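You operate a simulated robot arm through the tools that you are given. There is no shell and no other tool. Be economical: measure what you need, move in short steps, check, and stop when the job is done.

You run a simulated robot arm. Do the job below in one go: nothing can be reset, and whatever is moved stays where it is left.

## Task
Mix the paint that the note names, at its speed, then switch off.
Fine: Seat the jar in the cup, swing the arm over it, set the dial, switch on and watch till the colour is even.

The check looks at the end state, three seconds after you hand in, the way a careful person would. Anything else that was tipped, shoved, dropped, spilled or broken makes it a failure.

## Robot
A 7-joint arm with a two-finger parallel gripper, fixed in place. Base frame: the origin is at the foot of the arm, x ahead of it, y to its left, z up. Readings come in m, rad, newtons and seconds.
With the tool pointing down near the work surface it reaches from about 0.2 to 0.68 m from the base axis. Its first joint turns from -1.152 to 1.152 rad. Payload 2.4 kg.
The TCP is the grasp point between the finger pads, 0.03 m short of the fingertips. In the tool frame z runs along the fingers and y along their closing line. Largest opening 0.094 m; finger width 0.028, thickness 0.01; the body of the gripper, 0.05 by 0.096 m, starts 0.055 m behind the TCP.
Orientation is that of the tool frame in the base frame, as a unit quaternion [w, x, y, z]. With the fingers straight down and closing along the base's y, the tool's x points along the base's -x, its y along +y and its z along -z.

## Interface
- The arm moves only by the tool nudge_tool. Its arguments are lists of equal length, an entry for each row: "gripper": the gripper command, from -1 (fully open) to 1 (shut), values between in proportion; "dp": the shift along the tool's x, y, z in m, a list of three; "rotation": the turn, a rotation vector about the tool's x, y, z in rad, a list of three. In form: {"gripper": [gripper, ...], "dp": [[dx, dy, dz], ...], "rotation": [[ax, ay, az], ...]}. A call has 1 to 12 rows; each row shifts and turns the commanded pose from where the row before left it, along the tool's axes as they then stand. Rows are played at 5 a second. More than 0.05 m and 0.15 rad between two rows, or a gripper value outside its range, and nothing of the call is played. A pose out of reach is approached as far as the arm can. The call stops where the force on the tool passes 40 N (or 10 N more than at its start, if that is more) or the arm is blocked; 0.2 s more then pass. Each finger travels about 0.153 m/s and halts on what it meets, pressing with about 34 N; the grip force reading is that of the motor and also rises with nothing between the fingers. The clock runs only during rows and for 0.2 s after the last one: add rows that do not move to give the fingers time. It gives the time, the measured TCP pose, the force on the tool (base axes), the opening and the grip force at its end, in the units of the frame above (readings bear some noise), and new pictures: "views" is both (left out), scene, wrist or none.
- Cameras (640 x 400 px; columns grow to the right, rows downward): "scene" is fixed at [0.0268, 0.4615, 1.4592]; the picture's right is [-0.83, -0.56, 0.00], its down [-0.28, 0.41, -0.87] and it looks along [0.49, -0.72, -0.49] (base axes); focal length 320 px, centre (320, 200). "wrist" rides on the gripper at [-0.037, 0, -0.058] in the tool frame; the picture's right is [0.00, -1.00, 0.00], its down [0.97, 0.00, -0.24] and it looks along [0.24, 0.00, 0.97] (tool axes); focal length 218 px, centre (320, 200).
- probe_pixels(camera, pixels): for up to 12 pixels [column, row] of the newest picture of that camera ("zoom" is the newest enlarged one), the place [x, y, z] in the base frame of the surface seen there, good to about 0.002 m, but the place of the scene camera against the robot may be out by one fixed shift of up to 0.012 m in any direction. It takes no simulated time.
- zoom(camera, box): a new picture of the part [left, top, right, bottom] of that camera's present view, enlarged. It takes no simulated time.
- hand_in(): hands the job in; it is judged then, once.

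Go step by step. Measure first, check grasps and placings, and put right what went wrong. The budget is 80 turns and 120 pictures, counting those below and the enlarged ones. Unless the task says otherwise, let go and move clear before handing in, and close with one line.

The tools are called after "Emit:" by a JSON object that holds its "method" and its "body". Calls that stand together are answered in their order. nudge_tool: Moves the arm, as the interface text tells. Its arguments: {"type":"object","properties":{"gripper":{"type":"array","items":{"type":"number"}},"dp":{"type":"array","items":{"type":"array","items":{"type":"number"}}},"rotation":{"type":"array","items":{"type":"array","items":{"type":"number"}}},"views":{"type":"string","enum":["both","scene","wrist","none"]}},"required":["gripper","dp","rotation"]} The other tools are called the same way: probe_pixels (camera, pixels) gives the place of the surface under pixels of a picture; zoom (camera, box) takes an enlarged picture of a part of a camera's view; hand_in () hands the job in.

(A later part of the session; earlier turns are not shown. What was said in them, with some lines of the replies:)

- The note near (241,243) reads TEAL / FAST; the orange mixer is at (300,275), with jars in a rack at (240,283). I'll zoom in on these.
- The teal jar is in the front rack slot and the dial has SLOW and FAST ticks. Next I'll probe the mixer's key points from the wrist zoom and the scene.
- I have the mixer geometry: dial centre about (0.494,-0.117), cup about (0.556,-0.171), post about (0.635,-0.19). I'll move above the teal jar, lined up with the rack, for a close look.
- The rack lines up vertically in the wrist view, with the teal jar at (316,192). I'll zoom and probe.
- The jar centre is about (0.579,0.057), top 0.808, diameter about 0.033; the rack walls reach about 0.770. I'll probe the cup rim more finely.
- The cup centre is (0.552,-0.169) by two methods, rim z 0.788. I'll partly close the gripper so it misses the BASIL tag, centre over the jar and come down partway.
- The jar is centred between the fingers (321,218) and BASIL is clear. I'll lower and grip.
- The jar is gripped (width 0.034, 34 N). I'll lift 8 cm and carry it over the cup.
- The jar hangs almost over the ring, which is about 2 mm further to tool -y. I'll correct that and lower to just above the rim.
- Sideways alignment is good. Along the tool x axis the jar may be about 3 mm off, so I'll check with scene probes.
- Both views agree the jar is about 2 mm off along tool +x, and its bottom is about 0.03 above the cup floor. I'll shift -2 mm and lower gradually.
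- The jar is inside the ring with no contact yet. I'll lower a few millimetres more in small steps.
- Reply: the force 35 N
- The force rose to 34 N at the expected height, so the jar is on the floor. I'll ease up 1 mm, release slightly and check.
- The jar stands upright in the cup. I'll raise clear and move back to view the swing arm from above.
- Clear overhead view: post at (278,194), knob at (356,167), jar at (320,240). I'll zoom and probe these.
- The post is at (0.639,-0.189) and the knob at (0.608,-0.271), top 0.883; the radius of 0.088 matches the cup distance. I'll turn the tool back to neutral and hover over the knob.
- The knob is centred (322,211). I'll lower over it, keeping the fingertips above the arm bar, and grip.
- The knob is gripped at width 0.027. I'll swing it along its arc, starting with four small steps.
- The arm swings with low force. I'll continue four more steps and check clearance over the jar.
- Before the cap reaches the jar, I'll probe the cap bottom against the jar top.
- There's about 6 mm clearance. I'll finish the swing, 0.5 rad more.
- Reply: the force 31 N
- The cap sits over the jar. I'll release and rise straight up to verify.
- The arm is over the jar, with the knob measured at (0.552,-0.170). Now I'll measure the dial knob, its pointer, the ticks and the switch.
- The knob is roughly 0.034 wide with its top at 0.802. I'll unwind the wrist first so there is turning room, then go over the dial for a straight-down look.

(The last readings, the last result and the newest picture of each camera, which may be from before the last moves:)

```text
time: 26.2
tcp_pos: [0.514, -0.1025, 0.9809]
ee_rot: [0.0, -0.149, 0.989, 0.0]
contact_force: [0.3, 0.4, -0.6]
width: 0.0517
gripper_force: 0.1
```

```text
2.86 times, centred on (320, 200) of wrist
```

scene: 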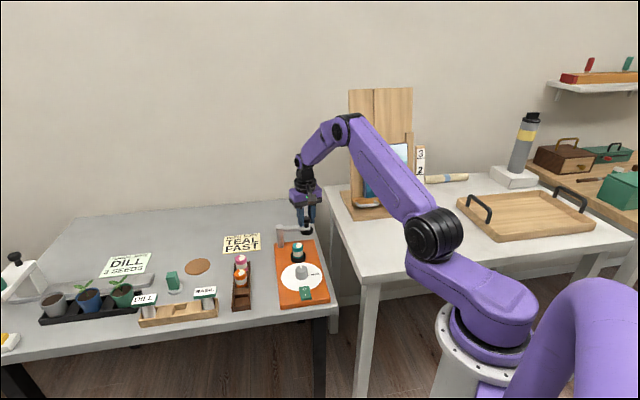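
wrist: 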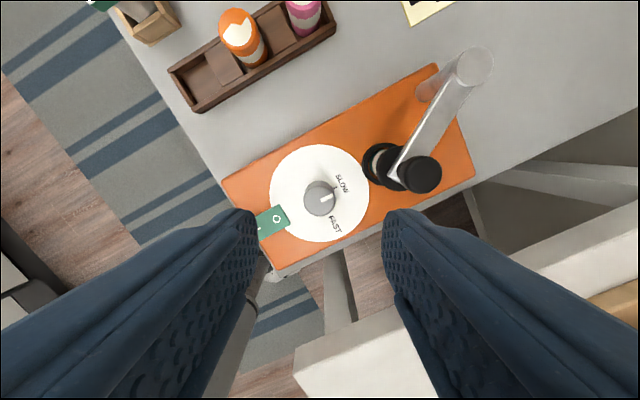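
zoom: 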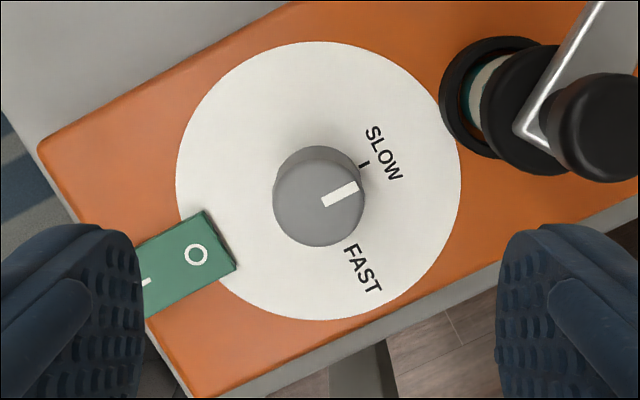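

The pointer sits at SLOW (about -51° in base) and FAST is about 87° clockwise. I'll centre on the knob and lower to grip it.

Emit:
{"method": "nudge_tool", "body": {"gripper": [-0.1, -0.1, -0.1, -0.1, -0.1, -0.1], "dp": [[0.0215, 0.0008, 0.02], [0, 0, 0.04], [0, 0, 0.04], [0, 0, 0.02], [0, 0, 0], [0, 0, 0]], "rotation": [[0, 0, 0], [0, 0, 0], [0, 0, 0], [0, 0, 0], [0, 0, 0], [0, 0, 0]], "views": "wrist"}}

Emit:
{"method": "zoom", "body": {"camera": "scene", "box": [265, 205, 335, 305]}}

```text
time: 27.6
tcp_pos: [0.493, -0.1089, 0.8617]
ee_rot: [0.0, -0.148, 0.989, 0.0]
contact_force: [0.5, 0.7, 0.4]
width: 0.0518
gripper_force: 0.1
```

wrist: 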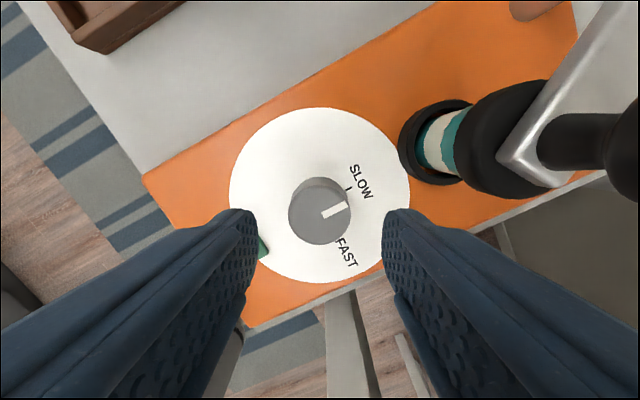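

```text
4.00 times, centred on (300, 255) of scene
```

zoom: 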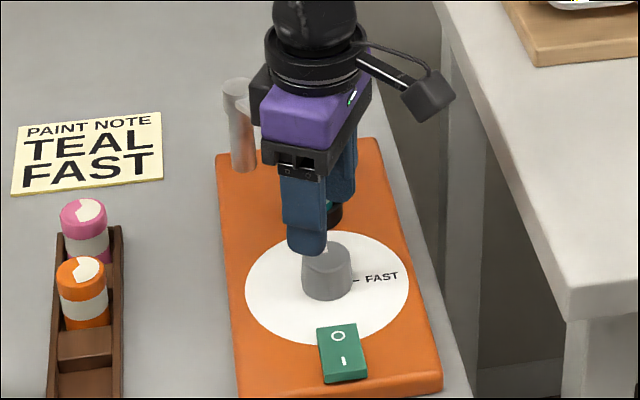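

The knob is centred between the fingers (319,212). I'll lower and grip it.

Emit:
{"method": "nudge_tool", "body": {"gripper": [-0.1, -0.1, -0.1, 0.6, 0.6, 0.6], "dp": [[-0.0007, 0, 0.03], [0, 0, 0.024], [0, 0, 0], [0, 0, 0], [0, 0, 0], [0, 0, 0]], "rotation": [[0, 0, 0], [0, 0, 0], [0, 0, 0], [0, 0, 0], [0, 0, 0], [0, 0, 0]], "views": "wrist"}}

```text
time: 29.0
tcp_pos: [0.4957, -0.1084, 0.8072]
ee_rot: [-0.001, -0.149, 0.989, -0.001]
contact_force: [-0.7, 11.6, -0.4]
width: 0.0369
gripper_force: 45.6
```

wrist: 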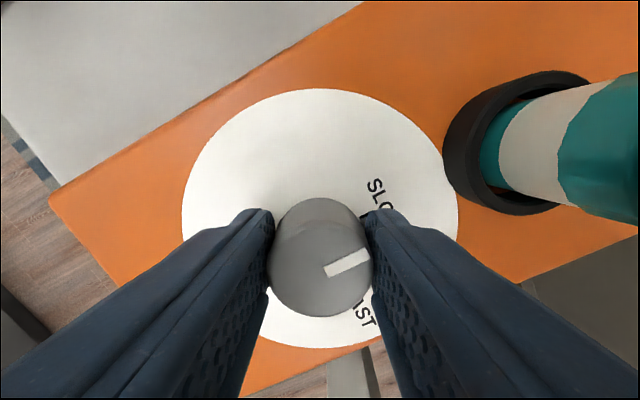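

The knob is gripped at 0.037. I'll turn it clockwise about 86° in 11 small steps.

Emit:
{"method": "nudge_tool", "body": {"gripper": [0.6, 0.6, 0.6, 0.6, 0.6, 0.6, 0.6, 0.6, 0.6, 0.6, 0.6, 0.6], "dp": [[0, 0.001, 0], [0, 0, 0], [0, 0, 0], [0, 0, 0], [0, 0, 0], [0, 0, 0], [0, 0, 0], [0, 0, 0], [0, 0, 0], [0, 0, 0], [0, 0, 0], [0, 0, 0]], "rotation": [[0, 0, 0], [0, 0, 0.137], [0, 0, 0.137], [0, 0, 0.137], [0, 0, 0.137], [0, 0, 0.137], [0, 0, 0.137], [0, 0, 0.137], [0, 0, 0.137], [0, 0, 0.137], [0, 0, 0.137], [0, 0, 0.137]], "views": "wrist"}}

Emit:
{"method": "zoom", "body": {"camera": "scene", "box": [265, 205, 335, 305]}}

```text
time: 31.6
tcp_pos: [0.4926, -0.1127, 0.807]
ee_rot: [0.0, 0.573, 0.82, 0.0]
contact_force: [-6.3, -31.0, 17.0]
width: 0.037
gripper_force: 44.7
```

wrist: 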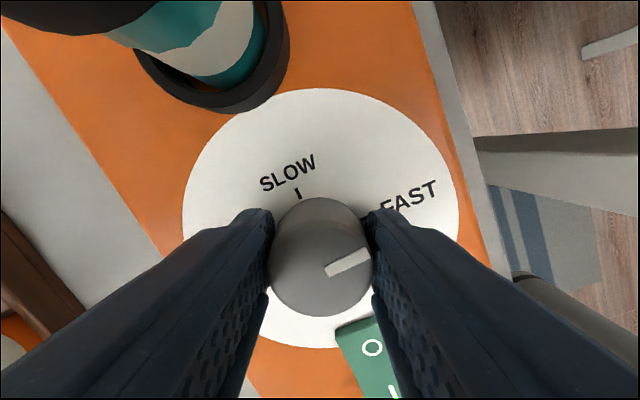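

```text
4.00 times, centred on (300, 255) of scene
```

zoom: 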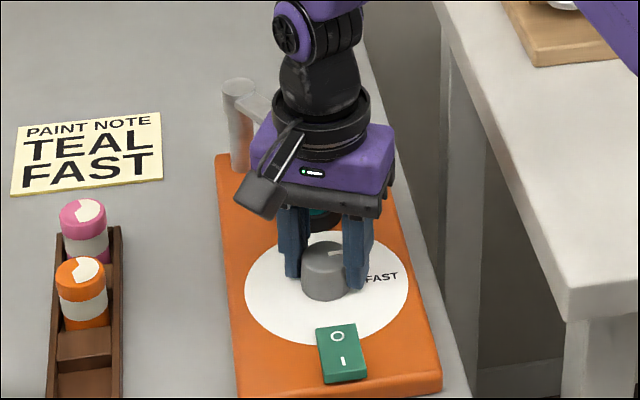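

The knob turned with the tool. The side force is high, so I'll release, rise, and check the pointer against the FAST tick.

Emit:
{"method": "nudge_tool", "body": {"gripper": [-0.1, -0.1, -0.1, -0.1, -0.1, -0.1, -0.1, -0.1], "dp": [[0, 0, 0], [0, 0, 0], [0, 0, -0.04], [0, 0, -0.04], [0, 0, -0.04], [0, 0, -0.04], [-0.02, 0, -0.02], [0, 0, 0]], "rotation": [[0, 0, 0], [0, 0, 0], [0, 0, 0], [0, 0, 0], [0, 0, 0], [0, 0, 0], [0, 0, 0], [0, 0, 0]], "views": "wrist"}}

Emit:
{"method": "zoom", "body": {"camera": "scene", "box": [275, 240, 335, 305]}}

Emit:
{"method": "zoom", "body": {"camera": "wrist", "box": [270, 150, 370, 250]}}

```text
time: 33.4
tcp_pos: [0.5006, -0.1299, 0.9883]
ee_rot: [0.0, 0.568, 0.823, 0.0]
contact_force: [0.1, -0.3, 0.5]
width: 0.0519
gripper_force: 0.0
```

wrist: 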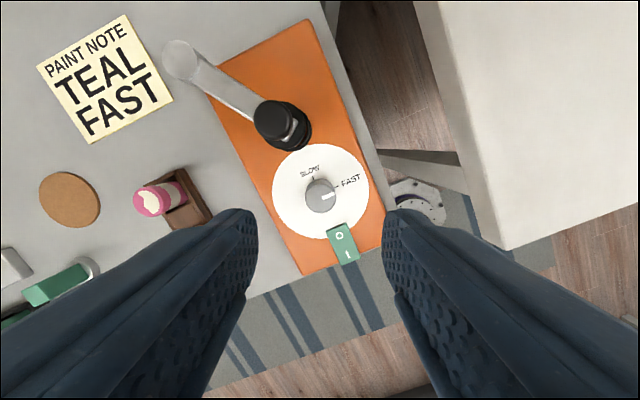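

```text
6.15 times, centred on (305, 272) of scene
```

zoom: 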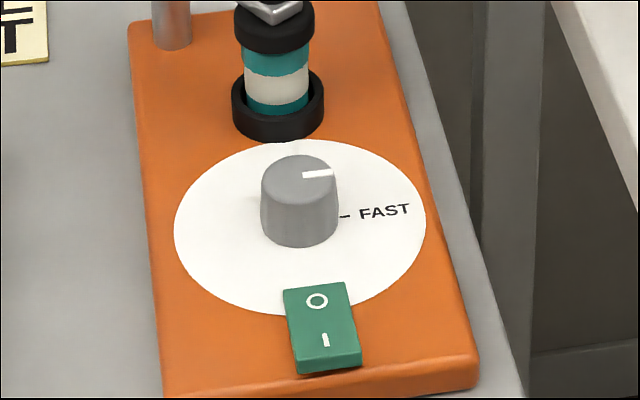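

```text
4.00 times, centred on (320, 200) of wrist
```

zoom: 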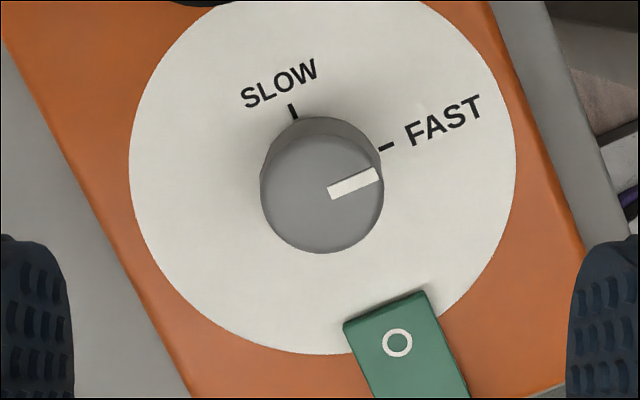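

The pointer is close to the FAST tick. I'll zoom further to compare the angles.

Emit:
{"method": "zoom", "body": {"camera": "wrist", "box": [300, 165, 350, 215]}}

Emit:
{"method": "probe_pixels", "body": {"camera": "wrist", "pixels": [[320, 198], [333, 194], [337, 187], [313, 178], [350, 181], [311, 171]]}}

Emit:
{"method": "zoom", "body": {"camera": "wrist", "box": [240, 130, 400, 260]}}

```text
8.00 times, centred on (325, 190) of wrist
```

zoom: 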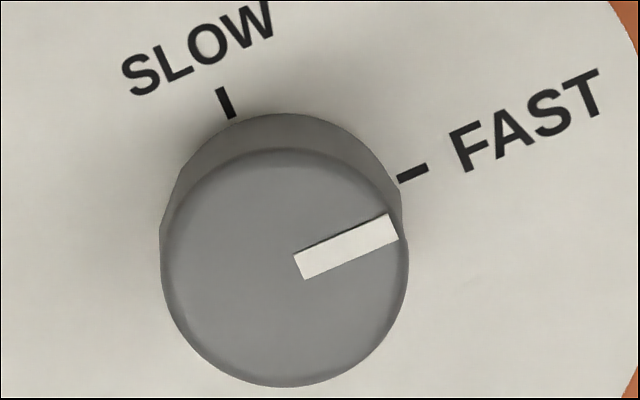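

```text
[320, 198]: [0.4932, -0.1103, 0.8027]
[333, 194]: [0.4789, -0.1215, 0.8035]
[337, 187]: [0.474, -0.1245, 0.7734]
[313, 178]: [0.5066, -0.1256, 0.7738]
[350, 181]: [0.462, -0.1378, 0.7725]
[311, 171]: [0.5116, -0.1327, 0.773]
```

```text
3.08 times, centred on (320, 195) of wrist
```

zoom: 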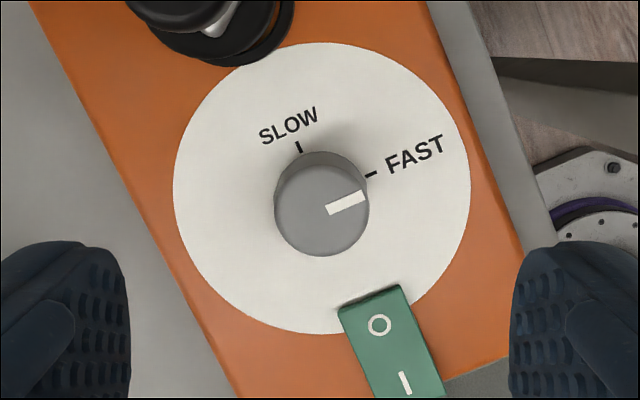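

The pointer is parallel to the FAST tick (22.6° vs 21.8°), so the dial is set. Next I'll line up over the rocker to find its I end.

Emit:
{"method": "nudge_tool", "body": {"gripper": [1, 1, 1, 1, 1, 1, 1], "dp": [[0, 0, 0], [0, 0, 0], [0, 0, 0], [0.037, 0.004, 0], [0.037, 0.004, 0], [0, 0, 0.045], [0, 0, 0]], "rotation": [[0, 0, -0.14], [0, 0, -0.14], [0, 0, -0.14], [0, 0, 0], [0, 0, 0], [0, 0, 0], [0, 0, 0]], "views": "wrist"}}

Emit:
{"method": "zoom", "body": {"camera": "wrist", "box": [260, 140, 380, 260]}}

Emit:
{"method": "zoom", "body": {"camera": "scene", "box": [285, 260, 330, 310]}}

```text
time: 35.0
tcp_pos: [0.4538, -0.067, 0.9431]
ee_rot: [0.001, 0.385, 0.923, -0.001]
contact_force: [0.6, 0.5, 0.3]
width: 0.0
gripper_force: 32.6
```

wrist: 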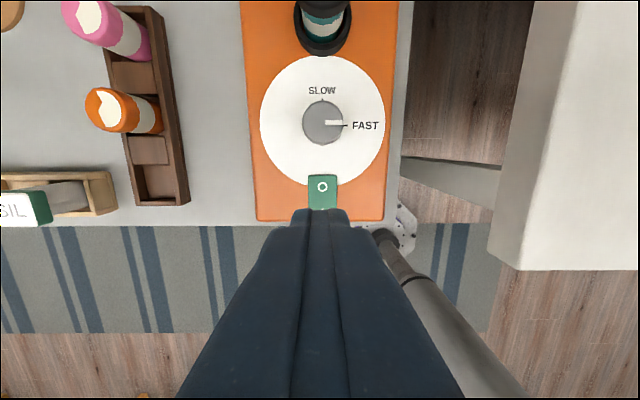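

```text
3.33 times, centred on (320, 200) of wrist
```

zoom: 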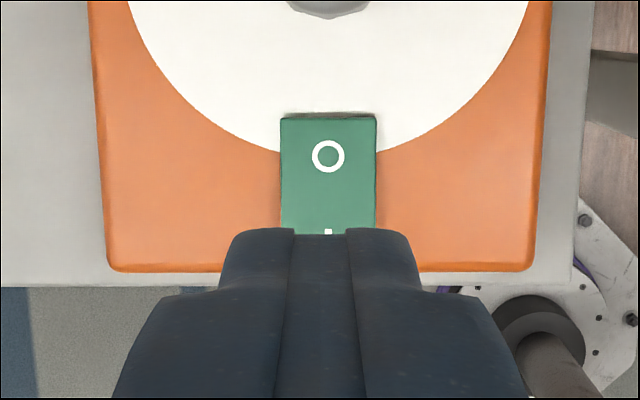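

```text
8.00 times, centred on (308, 285) of scene
```

zoom: 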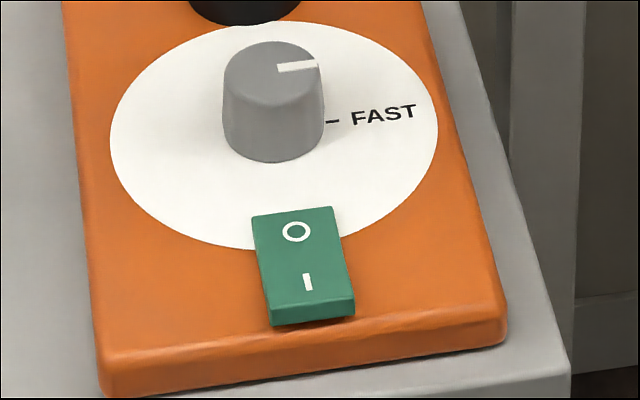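

The I end is raised (switch off). The press point is about 0.035 along tool x and -0.003 along y from here; I'll move there and come down above it.

Emit:
{"method": "nudge_tool", "body": {"gripper": [1, 1, 1, 1, 1, 1], "dp": [[0.035, -0.003, 0], [0, 0, 0.04], [0, 0, 0.04], [0, 0, 0.04], [0, 0, 0], [0, 0, 0]], "rotation": [[0, 0, 0], [0, 0, 0], [0, 0, 0], [0, 0, 0], [0, 0, 0], [0, 0, 0]], "views": "wrist"}}

Emit:
{"method": "zoom", "body": {"camera": "scene", "box": [280, 230, 335, 310]}}

```text
time: 36.4
tcp_pos: [0.4263, -0.0468, 0.8227]
ee_rot: [0.0, 0.385, 0.923, 0.001]
contact_force: [-0.1, -1.0, -0.7]
width: 0.0001
gripper_force: 33.5
```

wrist: 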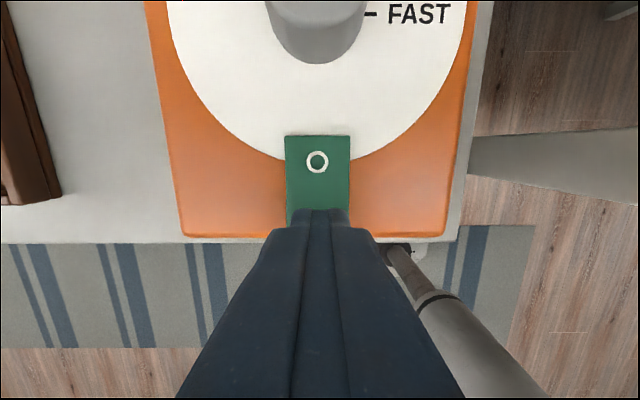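

```text
5.00 times, centred on (308, 270) of scene
```

zoom: 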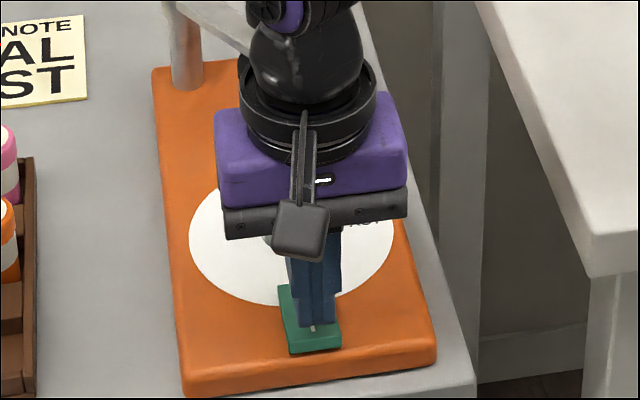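

The tip is over the I end. I'll press down in small steps.

Emit:
{"method": "nudge_tool", "body": {"gripper": [1, 1, 1, 1], "dp": [[0, 0, 0.005], [0, 0, 0.003], [0, 0, 0.003], [0, 0, 0.002]], "rotation": [[0, 0, 0], [0, 0, 0], [0, 0, 0], [0, 0, 0]], "views": "wrist"}}

Emit:
{"method": "zoom", "body": {"camera": "scene", "box": [280, 230, 335, 310]}}

```text
time: 37.4
tcp_pos: [0.4275, -0.0461, 0.8106]
ee_rot: [0.0, 0.383, 0.924, -0.001]
contact_force: [-3.4, 1.6, 10.8]
width: 0.0
gripper_force: 32.8
stopped in row 4: the force on the tool passed its limit (the readings are from after the stop); the commanded pose is now the measured one
```

wrist: 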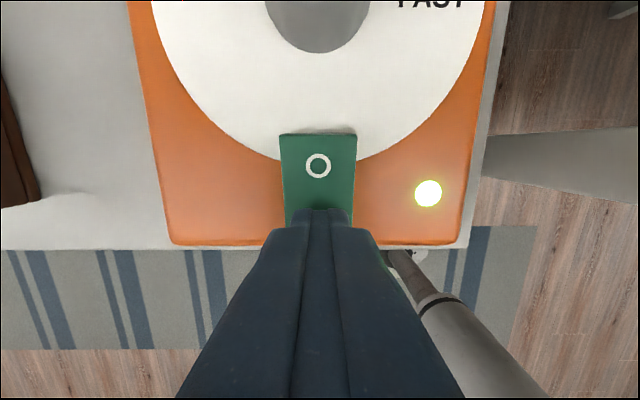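

```text
5.00 times, centred on (308, 270) of scene
```

zoom: 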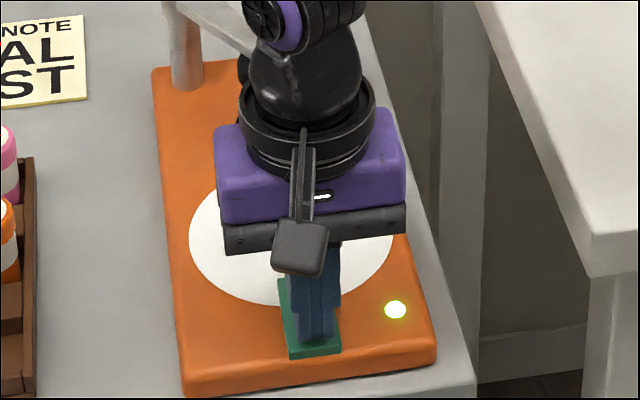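

The lamp is lit, so it is on. I'll rise, shift above the O end and watch the jar.

Emit:
{"method": "nudge_tool", "body": {"gripper": [1, 1, 1, 1], "dp": [[0, 0, -0.03], [0, 0, -0.03], [-0.034, 0, 0], [0, 0, 0]], "rotation": [[0, 0, 0], [0, 0, 0], [0, 0, 0], [0, 0, 0]], "views": "wrist"}}

Emit:
{"method": "zoom", "body": {"camera": "scene", "box": [265, 215, 335, 305]}}

```text
time: 38.4
tcp_pos: [0.4516, -0.0692, 0.8701]
ee_rot: [0.0, 0.383, 0.924, 0.0]
contact_force: [0.5, -0.1, 0.2]
width: 0.0
gripper_force: 33.7
```

wrist: 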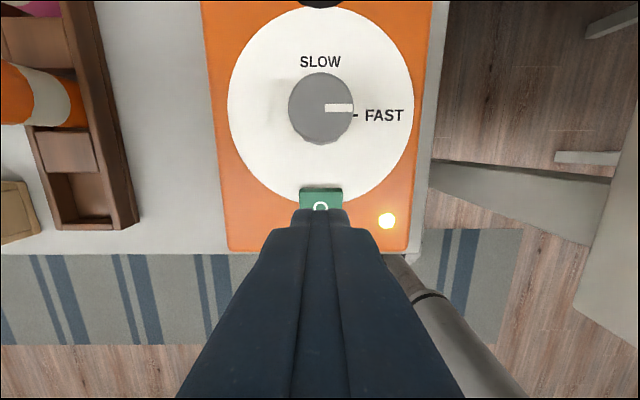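

```text
4.44 times, centred on (300, 260) of scene
```

zoom: 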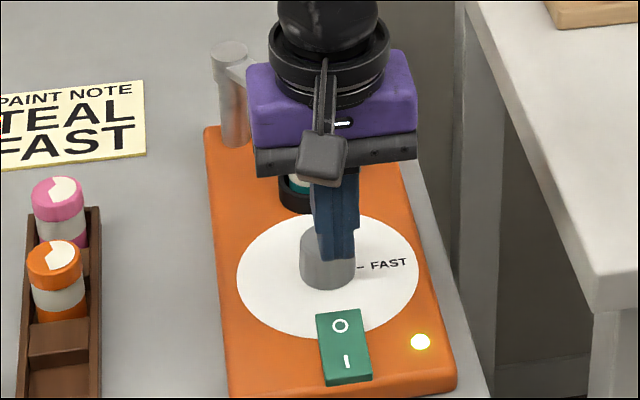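

The gripper hides the jar, so I'll slide sideways to see it.

Emit:
{"method": "nudge_tool", "body": {"gripper": [1, 1, 1], "dp": [[0, -0.04, 0], [0, -0.04, 0], [0, 0, 0]], "rotation": [[0, 0, 0], [0, 0, 0], [0, 0, 0]], "views": "none"}}

Emit:
{"method": "zoom", "body": {"camera": "scene", "box": [270, 220, 330, 300]}}

```text
time: 39.2
tcp_pos: [0.3955, -0.1267, 0.8697]
ee_rot: [0.0, 0.384, 0.924, 0.001]
contact_force: [-0.4, 0.1, 0.4]
width: 0.0
gripper_force: 33.6
```

```text
5.00 times, centred on (300, 260) of scene
```

zoom: 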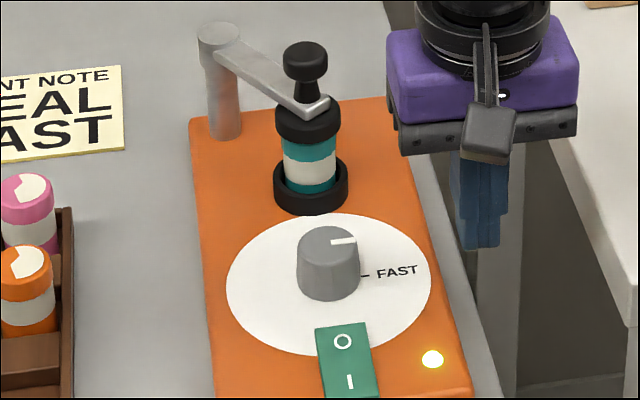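

The jar is visible now, with its light band at (309,170) in the zoom. I'll wait about 1.5 s and compare.

Emit:
{"method": "zoom", "body": {"camera": "scene", "box": [288, 234, 316, 264]}}

Emit:
{"method": "nudge_tool", "body": {"gripper": [1, 1, 1, 1, 1, 1, 1], "dp": [[0, 0, 0], [0, 0, 0], [0, 0, 0], [0, 0, 0], [0, 0, 0], [0, 0, 0], [0, 0, 0]], "rotation": [[0, 0, 0], [0, 0, 0], [0, 0, 0], [0, 0, 0], [0, 0, 0], [0, 0, 0], [0, 0, 0]], "views": "none"}}

Emit:
{"method": "zoom", "body": {"camera": "scene", "box": [270, 230, 330, 300]}}

```text
13.33 times, centred on (302, 249) of scene
```

zoom: 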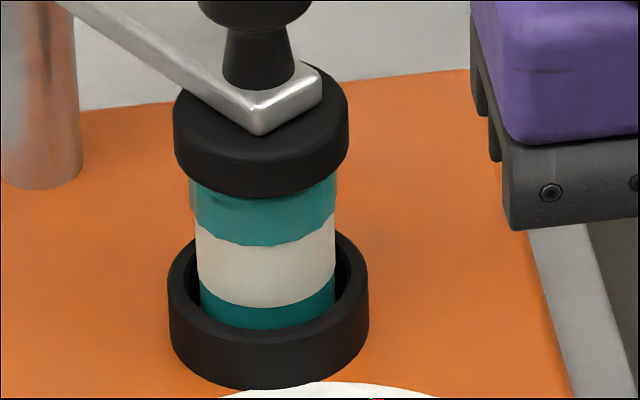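

```text
time: 40.8
tcp_pos: [0.3955, -0.1258, 0.8693]
ee_rot: [0.0, 0.383, 0.924, 0.0]
contact_force: [0.2, 0.6, -0.1]
width: 0.0
gripper_force: 32.8
```

```text
5.71 times, centred on (300, 265) of scene
```

zoom: 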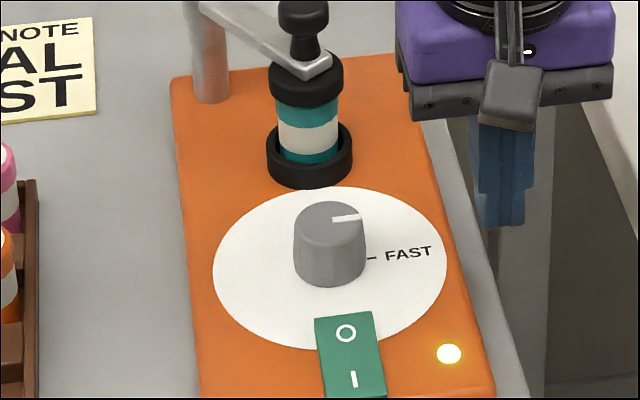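

No clear change yet. I'll zoom closely on the jar and lamp.

Emit:
{"method": "zoom", "body": {"camera": "scene", "box": [288, 234, 316, 264]}}

Emit:
{"method": "zoom", "body": {"camera": "scene", "box": [298, 265, 333, 300]}}

```text
13.33 times, centred on (302, 249) of scene
```

zoom: 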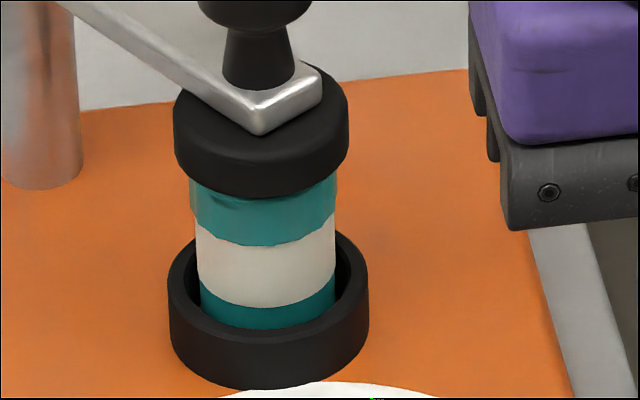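

```text
11.43 times, centred on (316, 282) of scene
```

zoom: 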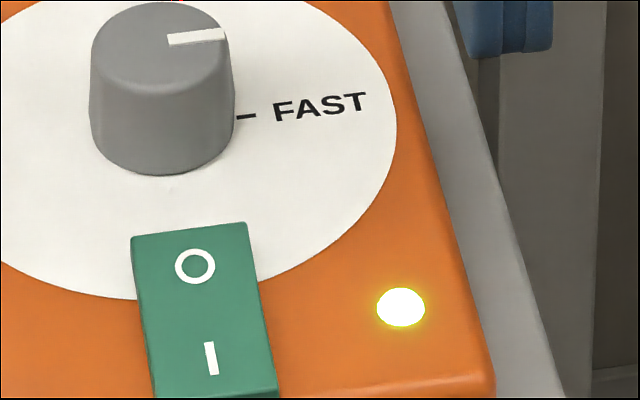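

Nothing has changed on the jar yet. I'll wait 2.4 s more and look again.

Emit:
{"method": "nudge_tool", "body": {"gripper": [1, 1, 1, 1, 1, 1, 1, 1, 1, 1, 1, 1], "dp": [[0, 0, 0], [0, 0, 0], [0, 0, 0], [0, 0, 0], [0, 0, 0], [0, 0, 0], [0, 0, 0], [0, 0, 0], [0, 0, 0], [0, 0, 0], [0, 0, 0], [0, 0, 0]], "rotation": [[0, 0, 0], [0, 0, 0], [0, 0, 0], [0, 0, 0], [0, 0, 0], [0, 0, 0], [0, 0, 0], [0, 0, 0], [0, 0, 0], [0, 0, 0], [0, 0, 0], [0, 0, 0]], "views": "none"}}

Emit:
{"method": "zoom", "body": {"camera": "scene", "box": [280, 230, 330, 290]}}

```text
time: 43.4
tcp_pos: [0.3963, -0.1252, 0.87]
ee_rot: [0.0, 0.384, 0.923, 0.0]
contact_force: [-0.7, 0.8, -0.7]
width: 0.0
gripper_force: 33.3
```

```text
6.67 times, centred on (305, 260) of scene
```

zoom: 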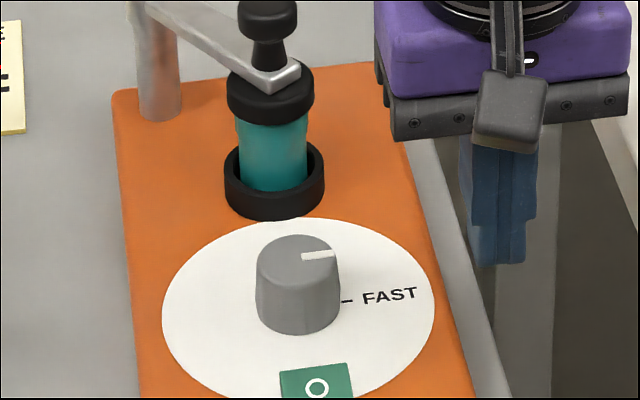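

The jar is now evenly teal. I'll move back over the O end and lower.

Emit:
{"method": "nudge_tool", "body": {"gripper": [1, 1, 1, 1, 1, 1, 1, 1], "dp": [[0, 0.04, 0], [0, 0.04, 0], [0, 0, 0.04], [0, 0, 0.01], [0, 0, 0.004], [0, 0, 0.003], [0, 0, 0.003], [0, 0, 0.002]], "rotation": [[0, 0, 0], [0, 0, 0], [0, 0, 0], [0, 0, 0], [0, 0, 0], [0, 0, 0], [0, 0, 0], [0, 0, 0]], "views": "wrist"}}

Emit:
{"method": "zoom", "body": {"camera": "scene", "box": [280, 230, 335, 310]}}

```text
time: 45.2
tcp_pos: [0.4516, -0.0698, 0.8111]
ee_rot: [-0.001, 0.384, 0.923, 0.0]
contact_force: [-3.1, 1.1, 8.7]
width: 0.0
gripper_force: 32.9
stopped in row 8: the force on the tool passed its limit (the readings are from after the stop); the commanded pose is now the measured one
```

wrist: 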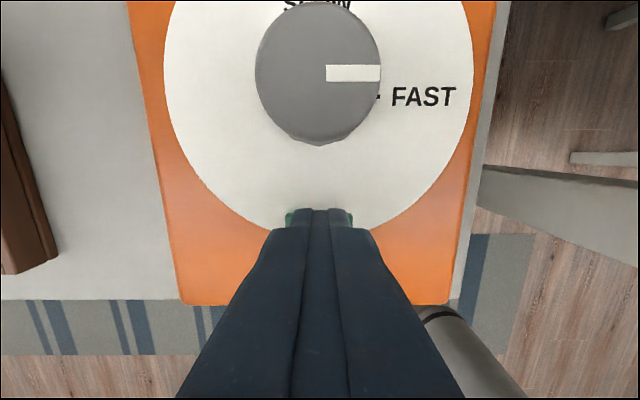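

```text
5.00 times, centred on (308, 270) of scene
```

zoom: 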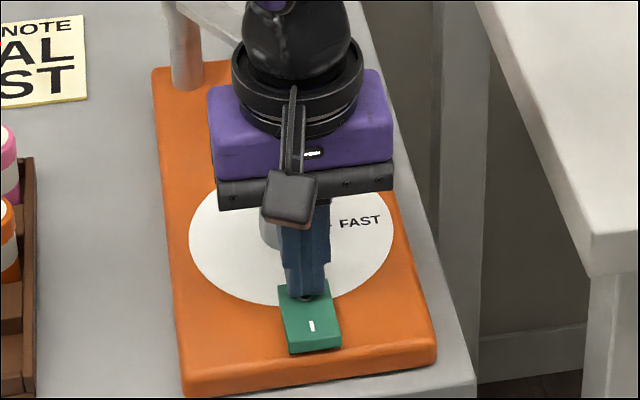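

The lamp is out, so the mixer is off. I'll rise straight up, move clear and do a final check.

Emit:
{"method": "nudge_tool", "body": {"gripper": [1, 1, 1, 1, 1, 1, 1], "dp": [[0, 0, -0.04], [0, 0, -0.04], [0, 0, -0.05], [0, 0, -0.05], [0, -0.045, 0], [0, -0.045, 0], [0, 0, 0]], "rotation": [[0, 0, 0], [0, 0, 0], [0, 0, 0], [0, 0, 0], [0, 0, 0], [0, 0, 0], [0, 0, 0]], "views": "scene"}}

Emit:
{"method": "zoom", "body": {"camera": "scene", "box": [265, 215, 335, 305]}}

```text
time: 46.8
tcp_pos: [0.3876, -0.1343, 0.9901]
ee_rot: [0.0, 0.384, 0.923, 0.0]
contact_force: [0.9, -0.1, -0.1]
width: 0.0003
gripper_force: 33.1
```

scene: 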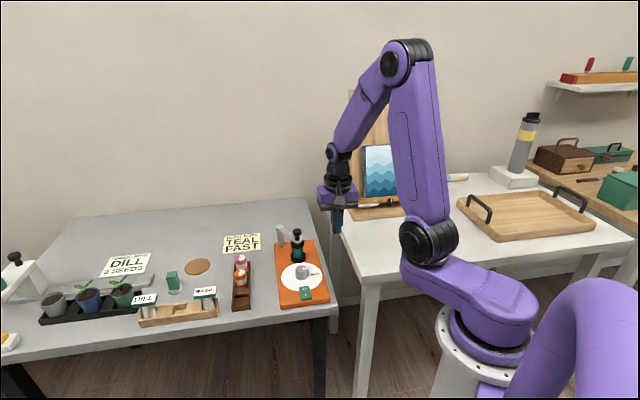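

```text
4.44 times, centred on (300, 260) of scene
```

zoom: 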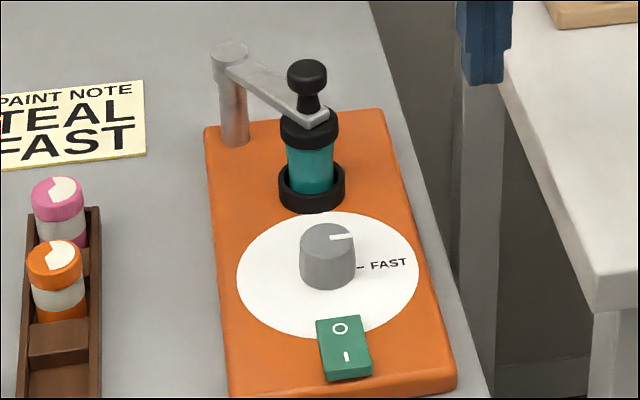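

The final picture shows the jar evenly teal, the dial at FAST, the lamp out and nothing else disturbed, so I'm handing in.

Emit:
{"method": "hand_in", "body": {}}

```text
The job is handed in.
```

The teal jar is seated in the cup and evenly mixed at FAST, and the mixer is switched off with the arm clear.
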